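You operate a simulated robot arm through the tools that you are given. There is no shell and no other tool. Be economical: measure what you need, move in short steps, check, and stop when the job is done.

The job below is to be done with a simulated robot arm. You get a single attempt, and the scene is never put back.

Task
Set both collars of the shaft fixture to the HALF marks.
Fine: loosen each thumb screw, slide the collar, tighten the screw again.

The check looks at the end state, three seconds after you hand in, the way a careful person would. Anything else that was tipped, shoved, dropped, spilled or broken makes it a failure.

Robot
A 7-joint arm with a two-finger parallel gripper, fixed in place. Base frame: the origin is at the foot of the arm, x ahead of it, y to its left, z up. Lengths are in cm, angles in rad, forces in N, time in s.
Its first joint turns from -1.152 to 1.152 rad. Payload 2.4 kg.
The tool frame sits at the grasp point between the pads (the TCP): z along the fingers, y along the line on which they close. The tips reach 3 cm beyond it. The gripper opens to 9.4 cm. The fingers are 2.8 cm wide and 1 cm thick; the gripper's body (5 by 9.6 cm) begins 5.5 cm behind the TCP.
Orientation is told as [roll, pitch, yaw] about the base's x, y, z axes, in that order, counted from this pose: with the fingers straight down and closing along the base's y, the tool's x points along the base's -x, its y along +y and its z along -z.

Tools
- The arm moves only by the tool apply_moves. Its argument "motion" is a list of rows, each a list of 7 numbers: the shift along the base's x, y, z in cm, then the turn, a rotation vector about the base's x, y, z in rad, then the finger opening in cm, from 0 to 9.4. In form: [[tx, ty, tz, rx, ry, rz, jaw], ...]. A call has 1 to 10 rows; each row is the pose to reach, as a shift and turn from the pose commanded when the call began. A row lasts 0.2 s, in which the tool goes at most 5 cm and 0.15 rad; a call with a longer step from one row to the next is refused whole, and so is a gripper value outside its range. Where a pose cannot be reached the arm comes as near as it can. A force on the tool above 40 N (or 10 N above the force at the start of the call, whichever is more), or a blocked arm, ends the call early, and 0.2 s more pass. Each finger travels about 15.3 cm/s and halts on what it meets, pressing with about 34 N; the grip force reading is that of the motor and also rises with nothing between the fingers. The clock runs only during rows and for 0.2 s after the last one: add rows that repeat a pose to give the fingers time. The reply holds the time, the measured pose of the TCP, the force on the tool along the base axes, the opening and the grip force, in the units named above and with some noise.
- Cameras (640 x 400 px; columns grow to the right, rows downward): "scene" is fixed at [2.54, 46.74, 143.93]; the picture's right is [-0.84, -0.53, 0.00], its down [-0.25, 0.40, -0.88] and it looks along [0.47, -0.75, -0.47] (base axes); focal length 361 px, centre (320, 200). "wrist" rides on the gripper at [-3.7, 0, -5.8] in the tool frame; the picture's right is [0.00, -1.00, 0.00], its down [0.97, 0.00, -0.24] and it looks along [0.24, 0.00, 0.97] (tool axes); focal length 218 px, centre (320, 200).
- get_image(camera): a new picture of that camera. It takes no simulated time.
- probe_pixels(camera, pixels): there is no depth. For up to 12 entries [column, row, z] of the newest picture of that camera ("zoom" is the newest enlarged one), the place [x, y] in the base frame at which the ray of that pixel passes the height z, good to about 0.2 cm, but the place of the scene camera against the robot may be out by one fixed shift of up to 2.5 cm in any direction. It takes no simulated time.
- close_up(camera, box): a new picture of the part [left, top, right, bottom] of that camera's present view, enlarged. It takes no simulated time.
- finish_job(): hands the job in; it is judged then, once.

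Go step by step. Measure first, check grasps and placings, and put right what went wrong. The budget is 80 turns and 54 pictures, counting those below and the enlarged ones. Unless the task says otherwise, let go and move clear before handing in, and close with one line.

The tools are called by a JSON object that holds its "op" and its "data". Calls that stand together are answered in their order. apply_moves: Moves the arm, as the interface text tells. Its arguments: {"type":"object","properties":{"motion":{"type":"array","items":{"type":"array","items":{"type":"number"}}}},"required":["motion"]} The other tools are called the same way: get_image (camera) takes a picture; probe_pixels (camera, pixels) gives the place at which the rays of pixels pass given heights; close_up (camera, box) takes an enlarged picture of a part of a camera's view; finish_job () hands the job in.

At the start:

```text
t: 0.0
ee_pos: [42.69, -3.67, 122.59]
tool_rot: [-0.001, 0.0, -0.001]
contact_force: [0.3, -0.9, -0.5]
grip_width: 9.39
gripper_force: 0.1
```

scene: 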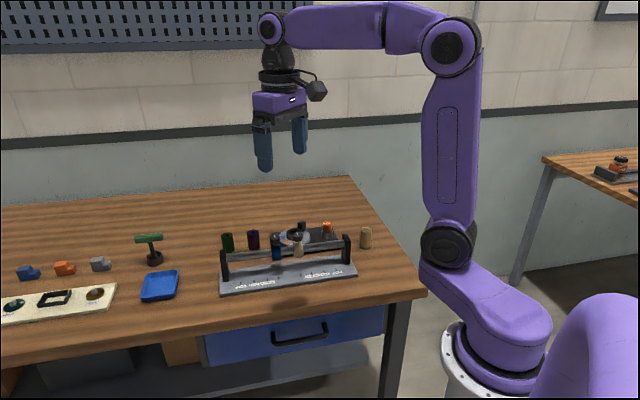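
wrist: 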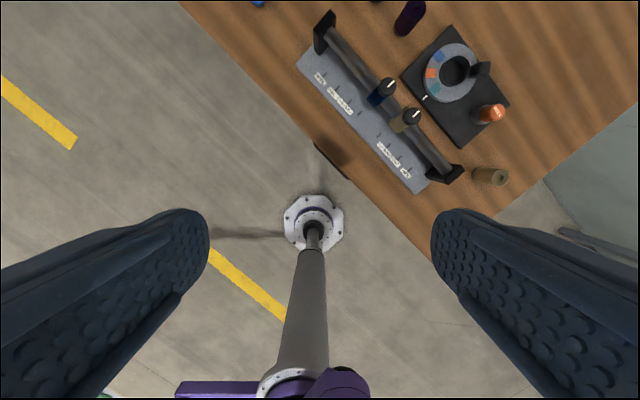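

The wrist picture shows the shaft fixture at about (380,110), with two collars at (382,92) and (407,118). I'll enlarge both views to read the marks.

{"op": "close_up", "data": {"camera": "wrist", "box": [280, 0, 520, 200]}}

{"op": "close_up", "data": {"camera": "scene", "box": [200, 200, 390, 310]}}

```text
2.00 times, centred on (400, 100) of wrist
```

zoom: 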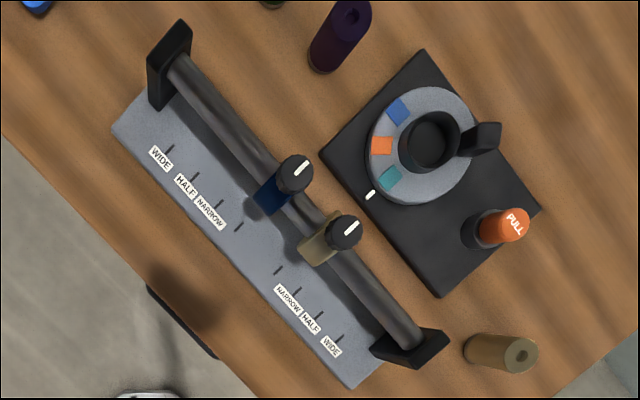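

```text
3.37 times, centred on (295, 255) of scene
```

zoom: 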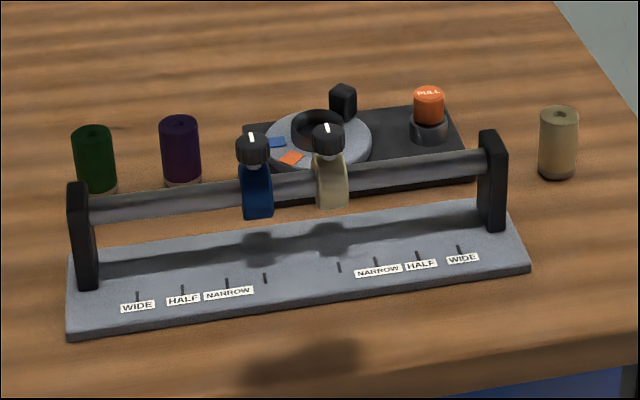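

The four ticks on each side are clear, and both collars sit near the unlabelled inner ticks. I'll project the knobs and ticks from the wrist picture.

{"op": "probe_pixels", "data": {"camera": "wrist", "pixels": [[387, 85, 99], [411.5, 115.5, 99], [325, 74.5, 89.6], [337.5, 87.5, 89.6], [350, 102, 89.6], [360, 113, 89.6], [379, 135, 89.6], [389, 145.5, 89.6], [400, 157.5, 89.6], [410.5, 169.5, 89.6], [325, 25, 97], [455, 172, 97]]}}

```text
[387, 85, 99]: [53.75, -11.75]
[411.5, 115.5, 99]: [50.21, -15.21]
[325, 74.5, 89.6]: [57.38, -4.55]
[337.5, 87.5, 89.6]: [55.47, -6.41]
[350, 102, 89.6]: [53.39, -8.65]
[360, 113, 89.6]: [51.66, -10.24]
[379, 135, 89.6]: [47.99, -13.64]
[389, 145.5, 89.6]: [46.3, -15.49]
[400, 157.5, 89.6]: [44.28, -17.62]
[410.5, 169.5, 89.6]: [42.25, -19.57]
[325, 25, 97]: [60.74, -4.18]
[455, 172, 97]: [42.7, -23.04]
```

The ticks put the shaft at about 45° to the base x axis, with HALF marks at about (55.5,-6.4) and (44.3,-17.6). I'll move above the fixture and yaw -45° so the view lines up with it.

{"op": "apply_moves", "data": {"motion": [[1.5, -1.5, -1.5, 0, 0, -0.131, 9.3], [3, -3, -3, 0, 0, -0.262, 9.3], [4.5, -4.5, -4.5, 0, 0, -0.393, 9.3], [6, -6, -6, 0, 0, -0.524, 9.3], [7.5, -7.5, -7, 0, 0, -0.655, 9.3], [8.5, -9, -8, 0, 0, -0.785, 9.3], [8.5, -9, -8, 0, 0, -0.785, 9.3]]}}

{"op": "get_image", "data": {"camera": "wrist"}}

```text
t: 1.6
ee_pos: [51.29, -12.88, 114.72]
tool_rot: [0.0, -0.002, -0.787]
contact_force: [-0.3, 0.3, -0.5]
grip_width: 9.31
gripper_force: 0.0
```

```text
49 pictures are left
```

wrist: 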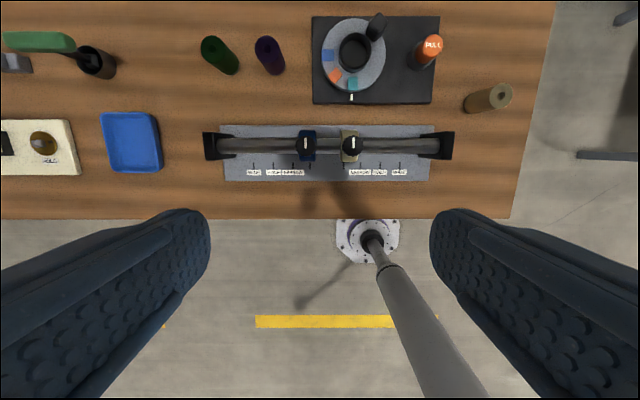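

The view is now aligned, with the shaft horizontal at row 147 and the knobs at (307,144) and (351,147). I'll enlarge it.

{"op": "close_up", "data": {"camera": "wrist", "box": [200, 90, 460, 200]}}

```text
2.46 times, centred on (330, 145) of wrist
```

zoom: 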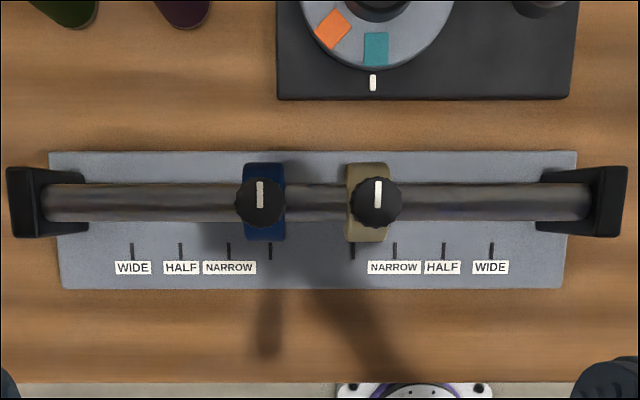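

The enlarged view is clear: HALF ticks at (181,250) and (443,250), and both knob lines point straight up. I'll probe at several heights to triangulate the knobs.

{"op": "probe_pixels", "data": {"camera": "zoom", "pixels": [[261, 202, 97], [261, 202, 99], [376, 202, 97], [376, 202, 99], [132, 250, 89.6], [181, 250, 89.6], [228, 250, 89.6], [270, 250, 89.6], [352, 250, 89.6], [394, 250, 89.6], [443, 250, 89.6], [491, 250, 89.6]]}}

{"op": "probe_pixels", "data": {"camera": "wrist", "pixels": [[307, 144, 97], [307, 144, 99]]}}

```text
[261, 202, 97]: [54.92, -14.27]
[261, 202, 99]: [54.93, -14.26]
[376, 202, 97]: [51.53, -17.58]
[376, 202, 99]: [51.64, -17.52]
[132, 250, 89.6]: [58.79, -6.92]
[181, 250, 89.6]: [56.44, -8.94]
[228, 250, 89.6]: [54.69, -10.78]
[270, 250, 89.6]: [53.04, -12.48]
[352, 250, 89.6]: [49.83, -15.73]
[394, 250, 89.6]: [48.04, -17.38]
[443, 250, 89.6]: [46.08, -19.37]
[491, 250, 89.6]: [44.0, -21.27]
```

```text
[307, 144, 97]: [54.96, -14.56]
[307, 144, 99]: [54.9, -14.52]
```

The two wrist views disagree if I take z = 89.6 for the ticks: they match better if the table is several cm lower. I'll test this with a pure 8 cm descent, still well above everything, and compare scale.

{"op": "apply_moves", "data": {"motion": [[0, 0, -3, 0, 0, 0, 9.3], [0, 0, -6, 0, 0, 0, 9.3], [0, 0, -8, 0, 0, 0, 9.3], [0, 0, -8, 0, 0, 0, 9.3]]}}

{"op": "close_up", "data": {"camera": "wrist", "box": [190, 40, 470, 215]}}

```text
t: 2.6
ee_pos: [51.21, -12.87, 106.58]
tool_rot: [0.0, 0.0, -0.785]
contact_force: [-0.7, -0.5, -0.5]
grip_width: 9.31
gripper_force: 0.1
```

```text
2.29 times, centred on (330, 128) of wrist
```

zoom: 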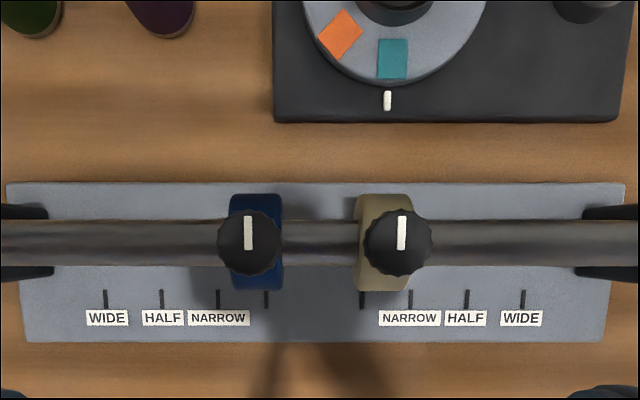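

Scale between the two heights puts the ticks at z≈80.5 and the knob tops at z≈91.5, and the scene camera agrees, so the stated surface height does not fit this fixture. The blue knob works out at about (55.2,-14.1), so I'll go above it and check.

{"op": "apply_moves", "data": {"motion": [[2, -0.6, -2, 0, 0, 0, 7], [4.03, -1.21, -4, 0, 0, 0, 6], [4.03, -1.21, -7, 0, 0, 0, 5.5], [4.03, -1.21, -8, 0, 0, 0, 5.5], [4.03, -1.21, -8, 0, 0, 0, 5.5]]}}

{"op": "get_image", "data": {"camera": "wrist"}}

{"op": "close_up", "data": {"camera": "scene", "box": [200, 170, 390, 300]}}

```text
t: 3.8
ee_pos: [55.24, -14.16, 98.63]
tool_rot: [-0.001, -0.002, -0.786]
contact_force: [-0.3, 0.1, -0.8]
grip_width: 5.47
gripper_force: 0.1
```

```text
46 pictures are left
```

wrist: 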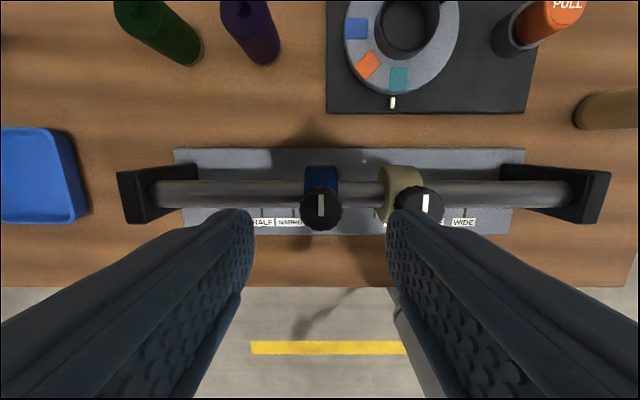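

```text
3.08 times, centred on (295, 235) of scene
```

zoom: 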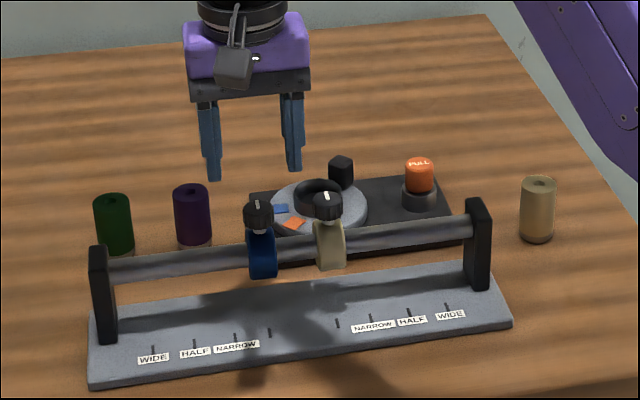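

The blue knob is at (321,207), centred between the fingers, and its top works out at z≈91.3. I'll come down until the tips are about 1.2 cm below its top.

{"op": "apply_moves", "data": {"motion": [[0, 0, -2, 0, 0, 0, 5], [0, 0, -4, 0, 0, 0, 5], [0, 0, -5, 0, 0, 0, 5], [0, 0, -5.5, 0, 0, 0, 5], [0, 0, -5.5, 0, 0, 0, 5]]}}

{"op": "get_image", "data": {"camera": "wrist"}}

{"op": "close_up", "data": {"camera": "scene", "box": [240, 200, 340, 270]}}

```text
t: 5.0
ee_pos: [55.23, -14.07, 93.0]
tool_rot: [0.0, 0.0, -0.785]
contact_force: [-0.1, 0.4, -0.2]
grip_width: 4.97
gripper_force: 0.1
```

```text
44 pictures are left
```

wrist: 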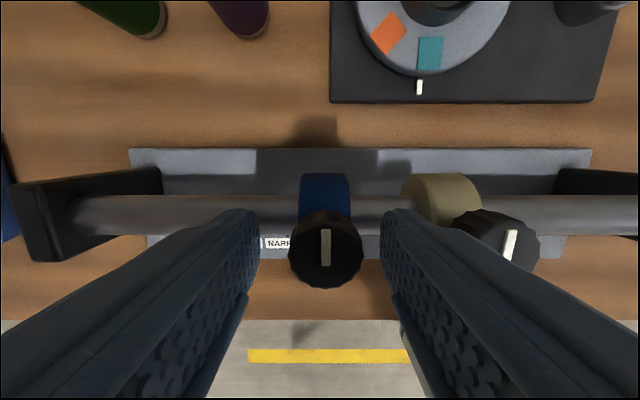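

```text
5.71 times, centred on (290, 235) of scene
```

zoom: 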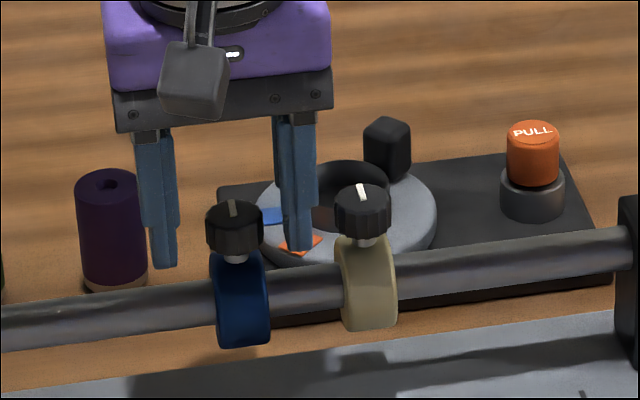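

Both pictures show the tips straddling the blue knob; it is at column 326 against a finger midpoint of 321, about 0.2 cm off. I'll shift by that much and close on the knob.

{"op": "apply_moves", "data": {"motion": [[-0.13, -0.13, -0.1, 0, 0, 0, 4], [-0.13, -0.13, -0.1, 0, 0, 0, 3], [-0.13, -0.13, -0.1, 0, 0, 0, 2], [-0.13, -0.13, -0.1, 0, 0, 0, 2]]}}

{"op": "get_image", "data": {"camera": "wrist"}}

```text
t: 6.0
ee_pos: [55.03, -14.13, 92.92]
tool_rot: [0.0, 0.0, -0.785]
contact_force: [-1.5, -0.5, 0.3]
grip_width: 2.51
gripper_force: 45.6
```

```text
42 pictures are left
```

wrist: 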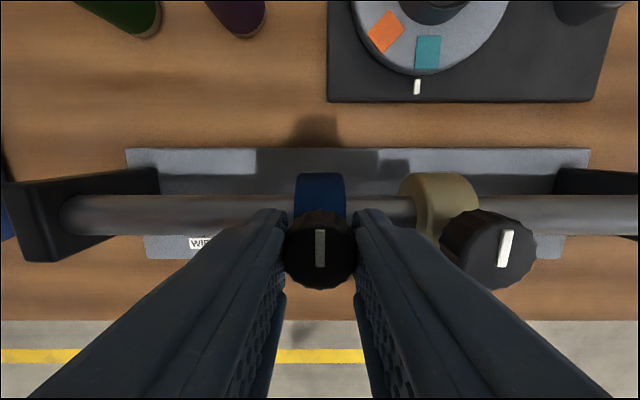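

The knob is gripped at 2.51 cm, with little side force. I'll turn it counter-clockwise about 0.75 rad and check.

{"op": "apply_moves", "data": {"motion": [[-0.13, -0.13, -0.1, 0, 0, 0.12, 2], [-0.13, -0.13, -0.1, 0, 0, 0.24, 2], [-0.13, -0.13, -0.1, 0, 0, 0.36, 2], [-0.13, -0.13, -0.1, 0, 0, 0.5, 2], [-0.13, -0.13, -0.1, 0, 0, 0.64, 2], [-0.13, -0.13, -0.1, 0, 0, 0.78, 2]]}}

{"op": "get_image", "data": {"camera": "wrist"}}

```text
t: 7.4
ee_pos: [55.12, -14.11, 92.92]
tool_rot: [0.0, -0.003, -0.001]
contact_force: [12.4, 8.5, -1.5]
grip_width: 2.53
gripper_force: 44.8
```

```text
41 pictures are left
```

wrist: 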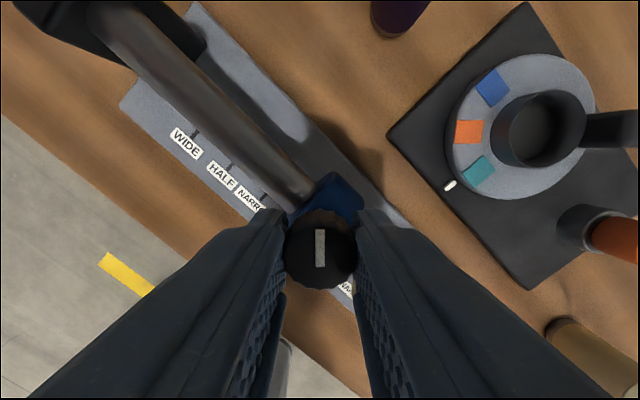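

The knob turned with the tool (its line stays vertical in the wrist view), and a 15 N side load along the shaft suggests the collar is still clamped. I'll keep turning another 0.78 rad.

{"op": "apply_moves", "data": {"motion": [[0.07, 0.07, 0, 0, 0, 0.13, 2], [0.07, 0.07, 0, 0, 0, 0.26, 2], [0.07, 0.07, 0, 0, 0, 0.39, 2], [0.07, 0.07, 0, 0, 0, 0.52, 2], [0.07, 0.07, 0, 0, 0, 0.65, 2], [0.07, 0.07, 0, 0, 0, 0.78, 2], [0.07, 0.07, 0, 0, 0, 0.78, 2]]}}

{"op": "get_image", "data": {"camera": "wrist"}}

{"op": "close_up", "data": {"camera": "scene", "box": [210, 200, 370, 300]}}

```text
t: 9.0
ee_pos: [55.1, -14.21, 92.94]
tool_rot: [-0.006, -0.001, 0.777]
contact_force: [14.6, -1.8, 3.7]
grip_width: 2.53
gripper_force: 45.0
```

```text
40 pictures are left
```

wrist: 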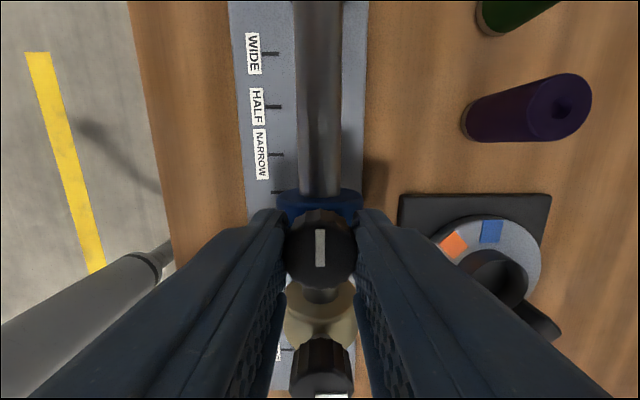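

```text
4.00 times, centred on (290, 250) of scene
```

zoom: 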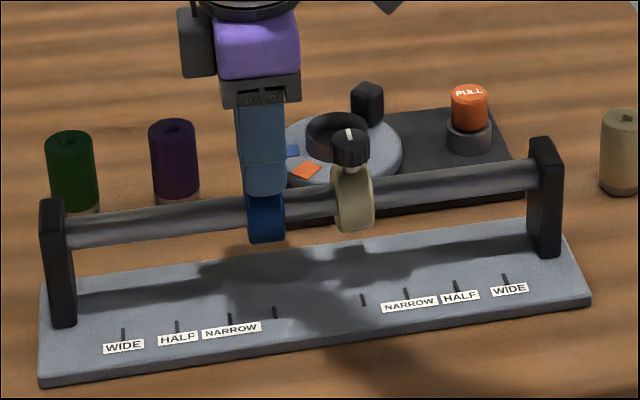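

The knob has turned 90°. I'll test whether the collar is free with a small slide of 0.6 cm towards HALF.

{"op": "apply_moves", "data": {"motion": [[0.15, 0.15, 0, 0, 0, 0, 2], [0.3, 0.3, 0, 0, 0, 0, 2], [0.42, 0.42, 0, 0, 0, 0, 2], [0.42, 0.42, 0, 0, 0, 0, 2]]}}

{"op": "get_image", "data": {"camera": "wrist"}}

```text
t: 10.0
ee_pos: [55.35, -13.83, 93.01]
tool_rot: [-0.005, -0.001, 0.773]
contact_force: [12.1, -14.1, 8.3]
grip_width: 2.53
gripper_force: 45.5
```

```text
38 pictures are left
```

wrist: 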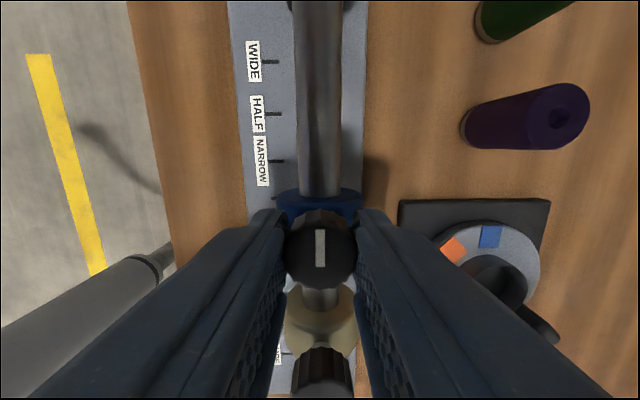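

The ticks moved about 8 px while the collar stayed with the gripper, and the along-shaft force is near zero, so the collar is loose. I'll slide it about 5.6 cm towards HALF, easing the 18 N sideways load with a small offset.

{"op": "apply_moves", "data": {"motion": [[0.45, 0.35, 0.05, 0, 0, 0, 2], [0.9, 0.75, 0.05, 0, 0, 0, 2], [1.3, 1.15, 0.05, 0, 0, 0, 2], [1.75, 1.6, 0.05, 0, 0, 0, 2], [2.2, 2.05, 0.05, 0, 0, 0, 2], [2.65, 2.5, 0.05, 0, 0, 0, 2], [3.1, 2.95, 0.05, 0, 0, 0, 2], [3.5, 3.35, 0.05, 0, 0, 0, 2], [3.9, 3.75, 0.05, 0, 0, 0, 2], [3.9, 3.75, 0.05, 0, 0, 0, 2]]}}

{"op": "get_image", "data": {"camera": "wrist"}}

{"op": "close_up", "data": {"camera": "scene", "box": [210, 200, 370, 300]}}

```text
t: 12.2
ee_pos: [59.23, -9.97, 92.83]
tool_rot: [0.001, 0.0, 0.774]
contact_force: [7.4, -9.6, -4.4]
grip_width: 2.57
gripper_force: 45.2
```

```text
37 pictures are left
```

wrist: 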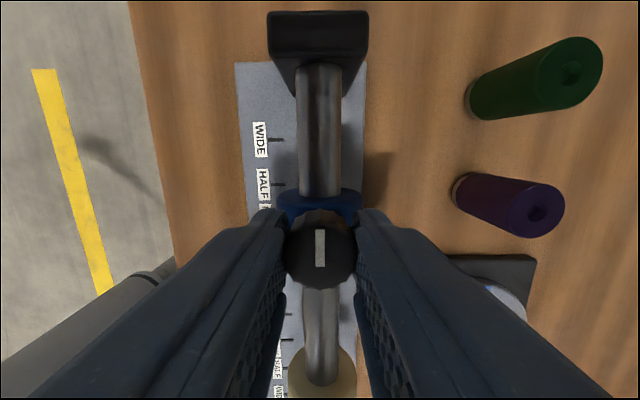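

```text
4.00 times, centred on (290, 250) of scene
```

zoom: 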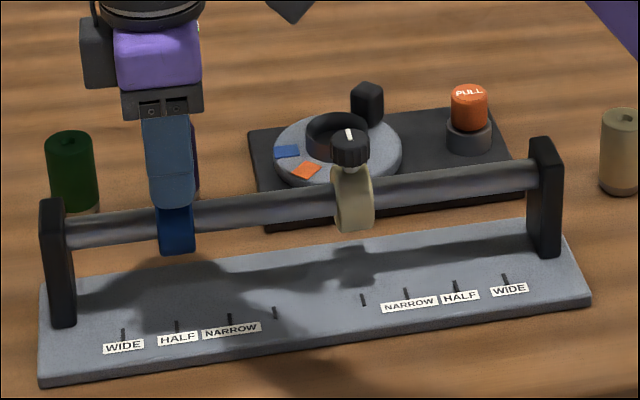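

Total travel is 5.9 cm, and the HALF tick is at row 184 where the inner tick sat at row 191 before sliding. At about 13 px/cm that leaves about 0.5 cm to go, so I'll nudge that far.

{"op": "apply_moves", "data": {"motion": [[0.2, 0.15, 0, 0, 0, 0, 2], [0.4, 0.33, 0, 0, 0, 0, 2], [0.4, 0.33, 0, 0, 0, 0, 2]]}}

{"op": "close_up", "data": {"camera": "wrist", "box": [220, 100, 420, 225]}}

```text
t: 13.0
ee_pos: [59.74, -9.58, 92.79]
tool_rot: [0.0, -0.001, 0.775]
contact_force: [4.2, -4.4, 2.8]
grip_width: 2.54
gripper_force: 44.7
```

```text
3.20 times, centred on (320, 162) of wrist
```

zoom: 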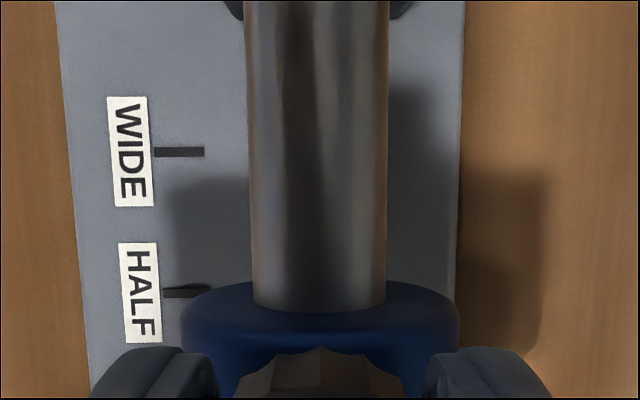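

The HALF tick is now at row 191, matching the reference, with 6.55 cm total travel. I'll tighten by turning clockwise the same 90°.

{"op": "apply_moves", "data": {"motion": [[0, 0, 0, 0, 0, -0.14, 2], [0, 0, 0, 0, 0, -0.28, 2], [0, 0, 0, 0, 0, -0.42, 2], [0, 0, 0, 0, 0, -0.56, 2], [0, 0, 0, 0, 0, -0.7, 2], [0, 0, 0, 0, 0, -0.84, 2], [0, 0, 0, 0, 0, -0.98, 2], [0, 0, 0, 0, 0, -1.12, 2], [0, 0, 0, 0, 0, -1.26, 2], [0, 0, 0, 0, 0, -1.4, 2]]}}

```text
t: 15.2
ee_pos: [59.67, -9.43, 92.89]
tool_rot: [0.0, 0.0, -0.627]
contact_force: [1.7, 9.7, -3.1]
grip_width: 2.56
gripper_force: 45.5
```

{"op": "apply_moves", "data": {"motion": [[0, 0, 0, 0, 0, -0.1, 2], [0, 0, 0, 0, 0, -0.17, 2], [0, 0, 0, 0, 0, -0.24, 2], [0, 0, 0, 0, 0, -0.24, 2]]}}

{"op": "get_image", "data": {"camera": "wrist"}}

```text
t: 16.2
ee_pos: [59.76, -9.56, 92.91]
tool_rot: [0.001, 0.0, -0.867]
contact_force: [5.3, 12.7, -9.1]
grip_width: 2.55
gripper_force: 45.0
```

```text
34 pictures are left
```

wrist: 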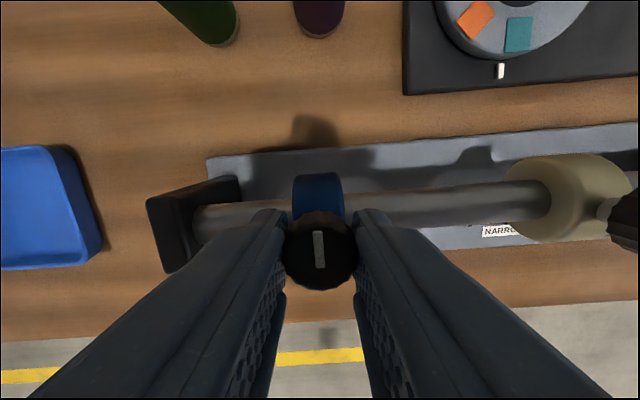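

The tool is at -0.867 rad, and the knob line now tilts slightly in the grip, so the screw resists and is tight. I'll release, rise straight up with yaw back at -0.785, and check alignment with the collar at column 320, where there is no parallax.

{"op": "apply_moves", "data": {"motion": [[0, 0, 0, 0, 0, 0, 4], [0, 0, 0, 0, 0, 0, 5], [0, 0, 0.5, 0, 0, 0, 5], [0, 0, 4, 0, 0, 0.082, 5], [0, 0, 8, 0, 0, 0.082, 7], [0, 0, 12, 0, 0, 0.082, 9], [0, 0, 14, 0, 0, 0.082, 9.3], [0, 0, 14, 0, 0, 0.082, 9.3]]}}

{"op": "close_up", "data": {"camera": "wrist", "box": [220, 80, 420, 205]}}

{"op": "get_image", "data": {"camera": "wrist"}}

```text
t: 18.0
ee_pos: [59.68, -9.54, 106.83]
tool_rot: [-0.001, 0.0, -0.783]
contact_force: [0.3, 0.6, 0.0]
grip_width: 9.3
gripper_force: 0.0
```

```text
3.20 times, centred on (320, 142) of wrist
```

zoom: 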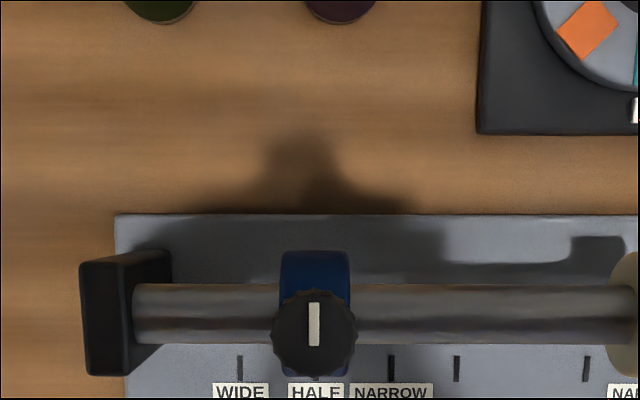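

```text
32 pictures are left
```

wrist: 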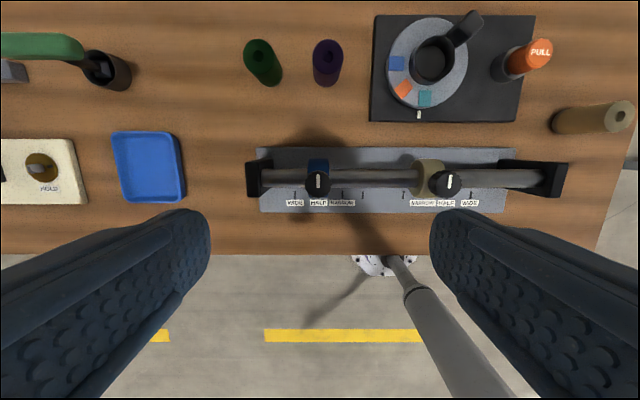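

The blue collar centre is at zoom column 315, midway between the WIDE (239) and NARROW (391) ticks, which is on HALF. Its knob line is upright again. Next I'll go above the tan knob, at about (50.8,-18.4).

{"op": "apply_moves", "data": {"motion": [[-2.5, -2.5, 0, 0, 0, 0, 9], [-5, -5, 0, 0, 0, 0, 8], [-7.5, -7.5, 0, 0, 0, 0, 6], [-8.88, -8.91, -1, 0, 0, 0, 5.5], [-8.88, -8.91, -4, 0, 0, 0, 5.5], [-8.88, -8.91, -8, 0, 0, 0, 5.5], [-8.88, -8.91, -8.2, 0, 0, 0, 5.5]]}}

{"op": "get_image", "data": {"camera": "wrist"}}

```text
t: 19.6
ee_pos: [50.82, -18.8, 98.59]
tool_rot: [-0.001, 0.001, -0.783]
contact_force: [0.8, -1.6, 0.8]
grip_width: 5.5
gripper_force: 0.1
```

```text
31 pictures are left
```

wrist: 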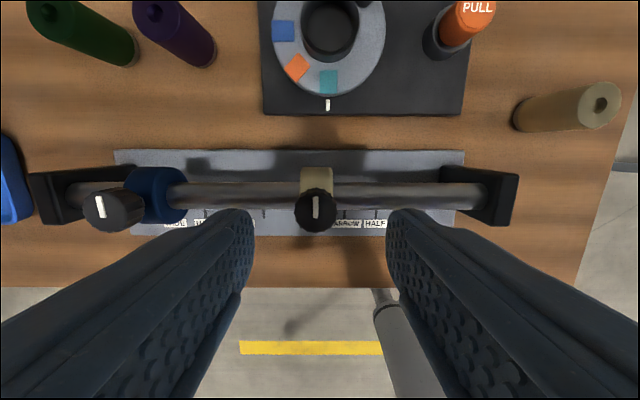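

The tan knob is at (317,210), well centred. I'll descend to grip height and check before closing.

{"op": "apply_moves", "data": {"motion": [[0, 0, -2, 0, 0, 0, 5], [0, 0, -4, 0, 0, 0, 5], [0, 0, -5, 0, 0, 0, 5], [0, 0, -5.6, 0, 0, 0, 5], [0, 0, -5.6, 0, 0, 0, 5]]}}

{"op": "get_image", "data": {"camera": "wrist"}}

```text
t: 20.8
ee_pos: [50.94, -18.56, 92.95]
tool_rot: [0.0, 0.0, -0.783]
contact_force: [-0.4, 0.7, 0.2]
grip_width: 5.0
gripper_force: 0.1
```

```text
30 pictures are left
```

wrist: 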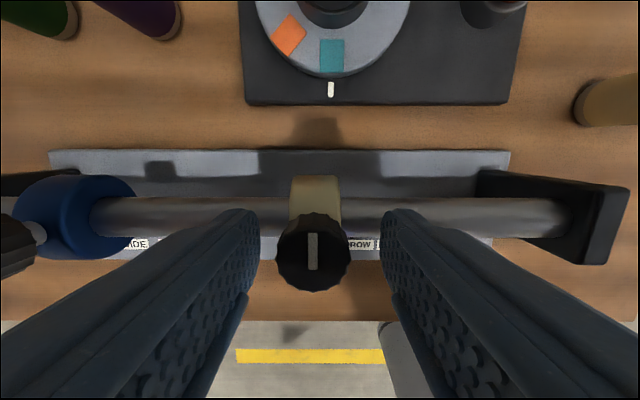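

The knob is at column 313 against a midpoint of 320, so I'll shift about 0.26 cm along the shaft and close.

{"op": "apply_moves", "data": {"motion": [[0.18, 0.2, 0, 0, 0, 0, 4], [0.18, 0.2, 0, 0, 0, 0, 3], [0.18, 0.2, 0, 0, 0, 0, 2], [0.18, 0.2, 0, 0, 0, 0, 2]]}}

{"op": "get_image", "data": {"camera": "wrist"}}

```text
t: 21.8
ee_pos: [50.96, -18.43, 93.09]
tool_rot: [-0.001, 0.0, -0.784]
contact_force: [-2.8, -1.3, 0.7]
grip_width: 2.55
gripper_force: 45.0
```

```text
29 pictures are left
```

wrist: 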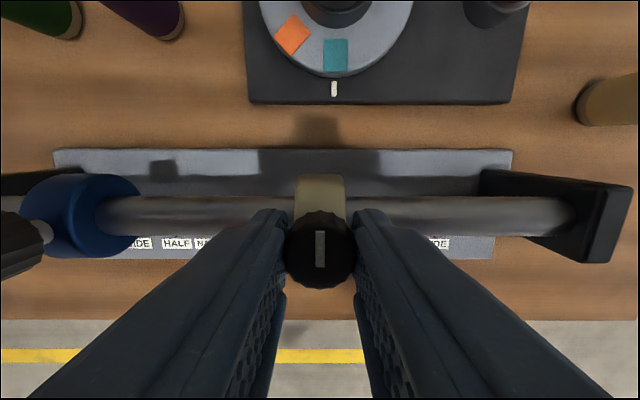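

The tan knob is gripped at 2.55 cm with low force. I'll turn it counter-clockwise 1.4 rad in one call.

{"op": "apply_moves", "data": {"motion": [[0, 0, 0, 0, 0, 0.14, 2], [0, 0, 0, 0, 0, 0.28, 2], [0, 0, 0, 0, 0, 0.42, 2], [0, 0, 0, 0, 0, 0.56, 2], [0, 0, 0, 0, 0, 0.7, 2], [0, 0, 0, 0, 0, 0.84, 2], [0, 0, 0, 0, 0, 0.98, 2], [0, 0, 0, 0, 0, 1.12, 2], [0, 0, 0, 0, 0, 1.26, 2], [0, 0, 0, 0, 0, 1.4, 2]]}}

{"op": "apply_moves", "data": {"motion": [[0, 0, 0, 0, 0, 0.08, 2], [0, 0, 0, 0, 0, 0.16, 2], [0, 0, 0, 0, 0, 0.16, 2]]}}

{"op": "get_image", "data": {"camera": "wrist"}}

```text
t: 24.0
ee_pos: [50.99, -18.26, 93.1]
tool_rot: [0.0, 0.0, 0.619]
contact_force: [-2.9, -7.3, -19.1]
grip_width: 2.53
gripper_force: 45.1
```

```text
t: 24.8
ee_pos: [50.97, -18.42, 93.05]
tool_rot: [0.002, 0.002, 0.778]
contact_force: [-9.1, -4.2, -14.8]
grip_width: 2.49
gripper_force: 45.3
```

```text
28 pictures are left
```

wrist: 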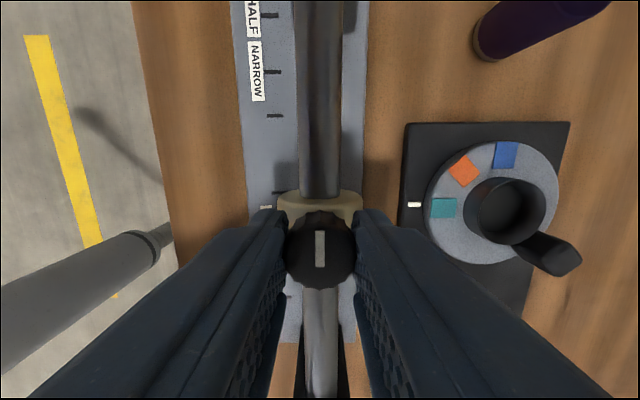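

The knob has turned 90° and its line follows the tool. I'll slide towards the right-hand HALF, starting small within one call, about 6.2 cm in all.

{"op": "apply_moves", "data": {"motion": [[-0.3, -0.3, -0.05, 0, 0, 0, 2], [-0.75, -0.75, -0.05, 0, 0, 0, 2], [-1.25, -1.25, -0.05, 0, 0, 0, 2], [-1.75, -1.75, -0.05, 0, 0, 0, 2], [-2.25, -2.25, -0.05, 0, 0, 0, 2], [-2.75, -2.75, -0.05, 0, 0, 0, 2], [-3.25, -3.25, -0.05, 0, 0, 0, 2], [-3.75, -3.75, -0.05, 0, 0, 0, 2], [-4.3, -4.3, -0.05, 0, 0, 0, 2], [-4.4, -4.4, -0.05, 0, 0, 0, 2]]}}

{"op": "get_image", "data": {"camera": "wrist"}}

{"op": "close_up", "data": {"camera": "scene", "box": [210, 200, 370, 300]}}

```text
t: 27.0
ee_pos: [46.62, -22.73, 93.15]
tool_rot: [-0.001, 0.001, 0.778]
contact_force: [-6.0, 7.2, -0.6]
grip_width: 2.59
gripper_force: 44.5
```

```text
27 pictures are left
```

wrist: 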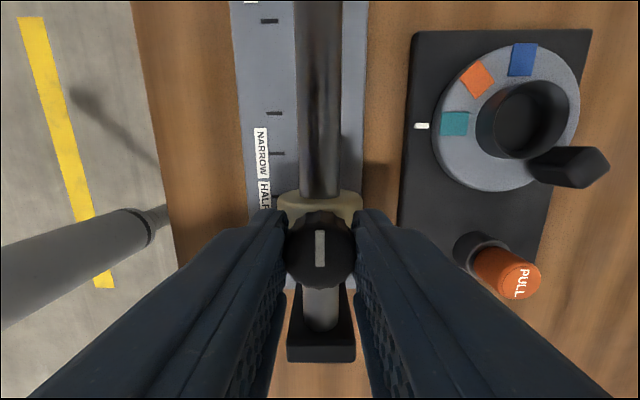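

```text
4.00 times, centred on (290, 250) of scene
```

zoom: 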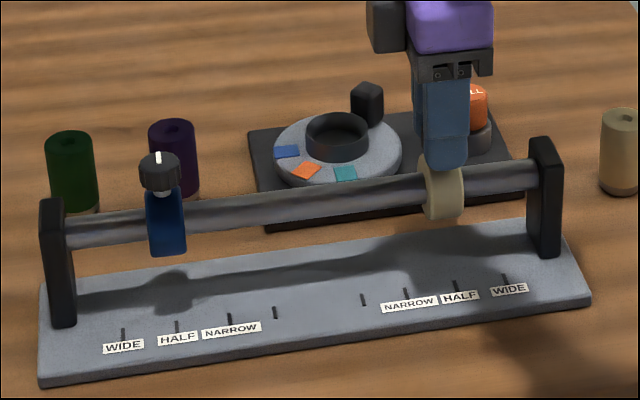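

The collar followed, and the HALF tick is now near row 196. I'll enlarge to measure how far is left.

{"op": "close_up", "data": {"camera": "wrist", "box": [220, 100, 420, 225]}}

```text
3.20 times, centred on (320, 162) of wrist
```

zoom: 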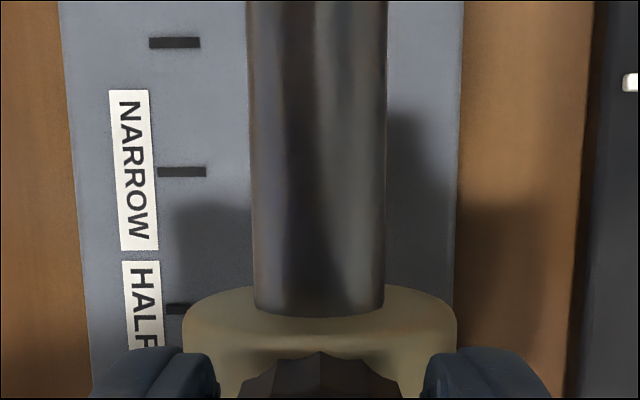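

The HALF tick is at zoom row 309 and should be at about 295 (the blue collar's reference was 293). That leaves about 0.36 cm, so I'll nudge that far.

{"op": "apply_moves", "data": {"motion": [[-0.15, -0.12, 0, 0, 0, 0, 2], [-0.28, -0.24, 0, 0, 0, 0, 2], [-0.28, -0.24, 0, 0, 0, 0, 2]]}}

{"op": "close_up", "data": {"camera": "wrist", "box": [220, 100, 420, 225]}}

```text
t: 27.8
ee_pos: [46.25, -23.0, 93.14]
tool_rot: [-0.002, 0.001, 0.775]
contact_force: [-6.5, 6.3, 5.9]
grip_width: 2.57
gripper_force: 44.7
```

```text
3.20 times, centred on (320, 162) of wrist
```

zoom: 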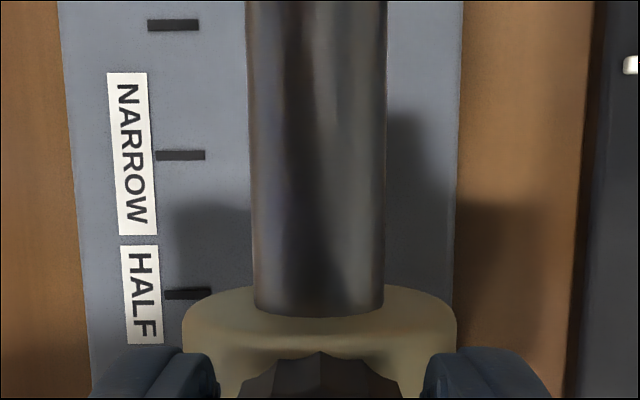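

The HALF tick is now at zoom row 293.5, matching the blue reference, with 6.58 cm total travel. I'll tighten clockwise.

{"op": "apply_moves", "data": {"motion": [[0, 0, 0, 0, 0, -0.14, 2], [0, 0, 0, 0, 0, -0.28, 2], [0, 0, 0, 0, 0, -0.42, 2], [0, 0, 0, 0, 0, -0.56, 2], [0, 0, 0, 0, 0, -0.7, 2], [0, 0, 0, 0, 0, -0.84, 2], [0, 0, 0, 0, 0, -0.98, 2], [0, 0, 0, 0, 0, -1.12, 2], [0, 0, 0, 0, 0, -1.26, 2], [0, 0, 0, 0, 0, -1.4, 2]]}}

{"op": "apply_moves", "data": {"motion": [[0, 0, 0, 0, 0, -0.1, 2], [0, 0, 0, 0, 0, -0.17, 2], [0, 0, 0, 0, 0, -0.24, 2], [0, 0, 0, 0, 0, -0.24, 2]]}}

{"op": "get_image", "data": {"camera": "wrist"}}

```text
t: 30.0
ee_pos: [46.39, -22.96, 93.26]
tool_rot: [-0.001, 0.001, -0.627]
contact_force: [4.1, -2.9, -5.6]
grip_width: 2.52
gripper_force: 45.3
```

```text
t: 31.0
ee_pos: [46.24, -22.96, 93.06]
tool_rot: [0.0, 0.0, -0.863]
contact_force: [0.8, 2.0, -2.6]
grip_width: 2.53
gripper_force: 45.1
```

```text
23 pictures are left
```

wrist: 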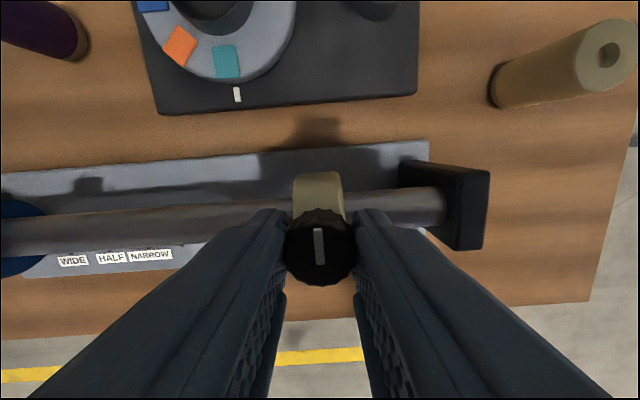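

Again the knob line tilts slightly in the grip, so the screw has reached its stop. I'll release, rise and check alignment.

{"op": "apply_moves", "data": {"motion": [[0, 0, 0, 0, 0, 0, 4], [0, 0, 0, 0, 0, 0, 5], [0, 0, 0.5, 0, 0, 0, 5], [0, 0, 4, 0, 0, 0.08, 5], [0, 0, 8, 0, 0, 0.08, 7], [0, 0, 12, 0, 0, 0.08, 9], [0, 0, 14, 0, 0, 0.08, 9.3], [0, 0, 14, 0, 0, 0.08, 9.3]]}}

{"op": "close_up", "data": {"camera": "wrist", "box": [220, 100, 420, 225]}}

{"op": "close_up", "data": {"camera": "scene", "box": [210, 200, 370, 300]}}

```text
t: 32.8
ee_pos: [46.37, -22.95, 107.28]
tool_rot: [0.0, 0.0, -0.784]
contact_force: [0.5, 0.3, -0.3]
grip_width: 9.3
gripper_force: 0.1
```

```text
3.20 times, centred on (320, 162) of wrist
```

zoom: 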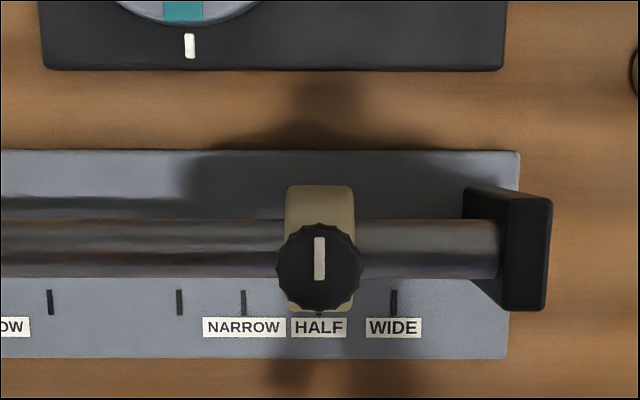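

```text
4.00 times, centred on (290, 250) of scene
```

zoom: 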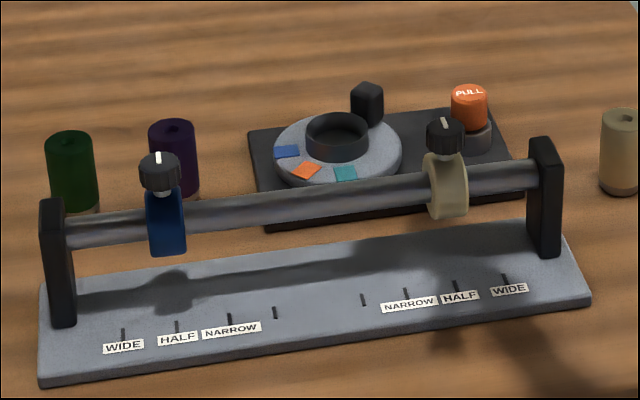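

The tan collar is centred at zoom column 319–320, directly above the HALF tick peeking out at (319,313), and its knob line is upright. I'll recheck blue from a spot where its tick isn't hidden.

{"op": "apply_moves", "data": {"motion": [[2, 3, 0, 0, 0, 0, 9.3], [4.5, 6.5, 0, 0, 0, 0, 9.3], [7, 10, 0, 0, 0, 0, 9.3], [9.5, 13.5, 0, 0, 0, 0, 9.3], [10.8, 15.9, 0, 0, 0, 0, 9.3], [10.8, 15.9, 0, 0, 0, 0, 9.3], [10.8, 15.9, 0, 0, 0, 0, 9.3]]}}

{"op": "close_up", "data": {"camera": "wrist", "box": [220, 70, 420, 195]}}

```text
t: 34.4
ee_pos: [57.14, -6.99, 107.17]
tool_rot: [-0.001, 0.001, -0.784]
contact_force: [-0.4, 0.4, 1.1]
grip_width: 9.31
gripper_force: 0.0
```

```text
3.20 times, centred on (320, 132) of wrist
```

zoom: 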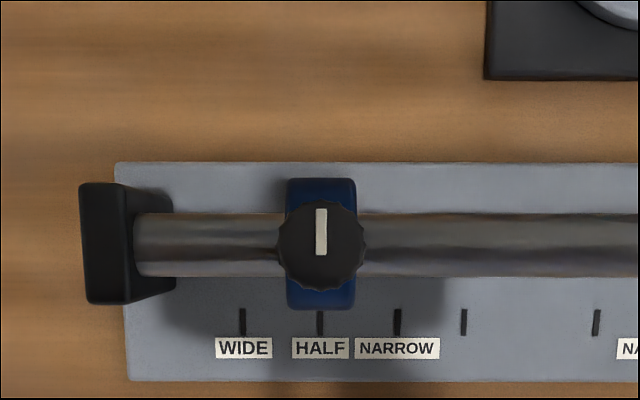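

Blue is centred at column 320 directly over its HALF tick, also at 320. Both screws are back at their tight angle and the gripper is clear, so I'm handing in.

{"op": "finish_job", "data": {}}

```text
The job is handed in.
```

Both collars are on their HALF marks with the thumb screws turned back to their starting angle, and nothing else looked disturbed in the last pictures. I judged tightness by the screws' resistance and knob angle, and did not tug-test the collars.
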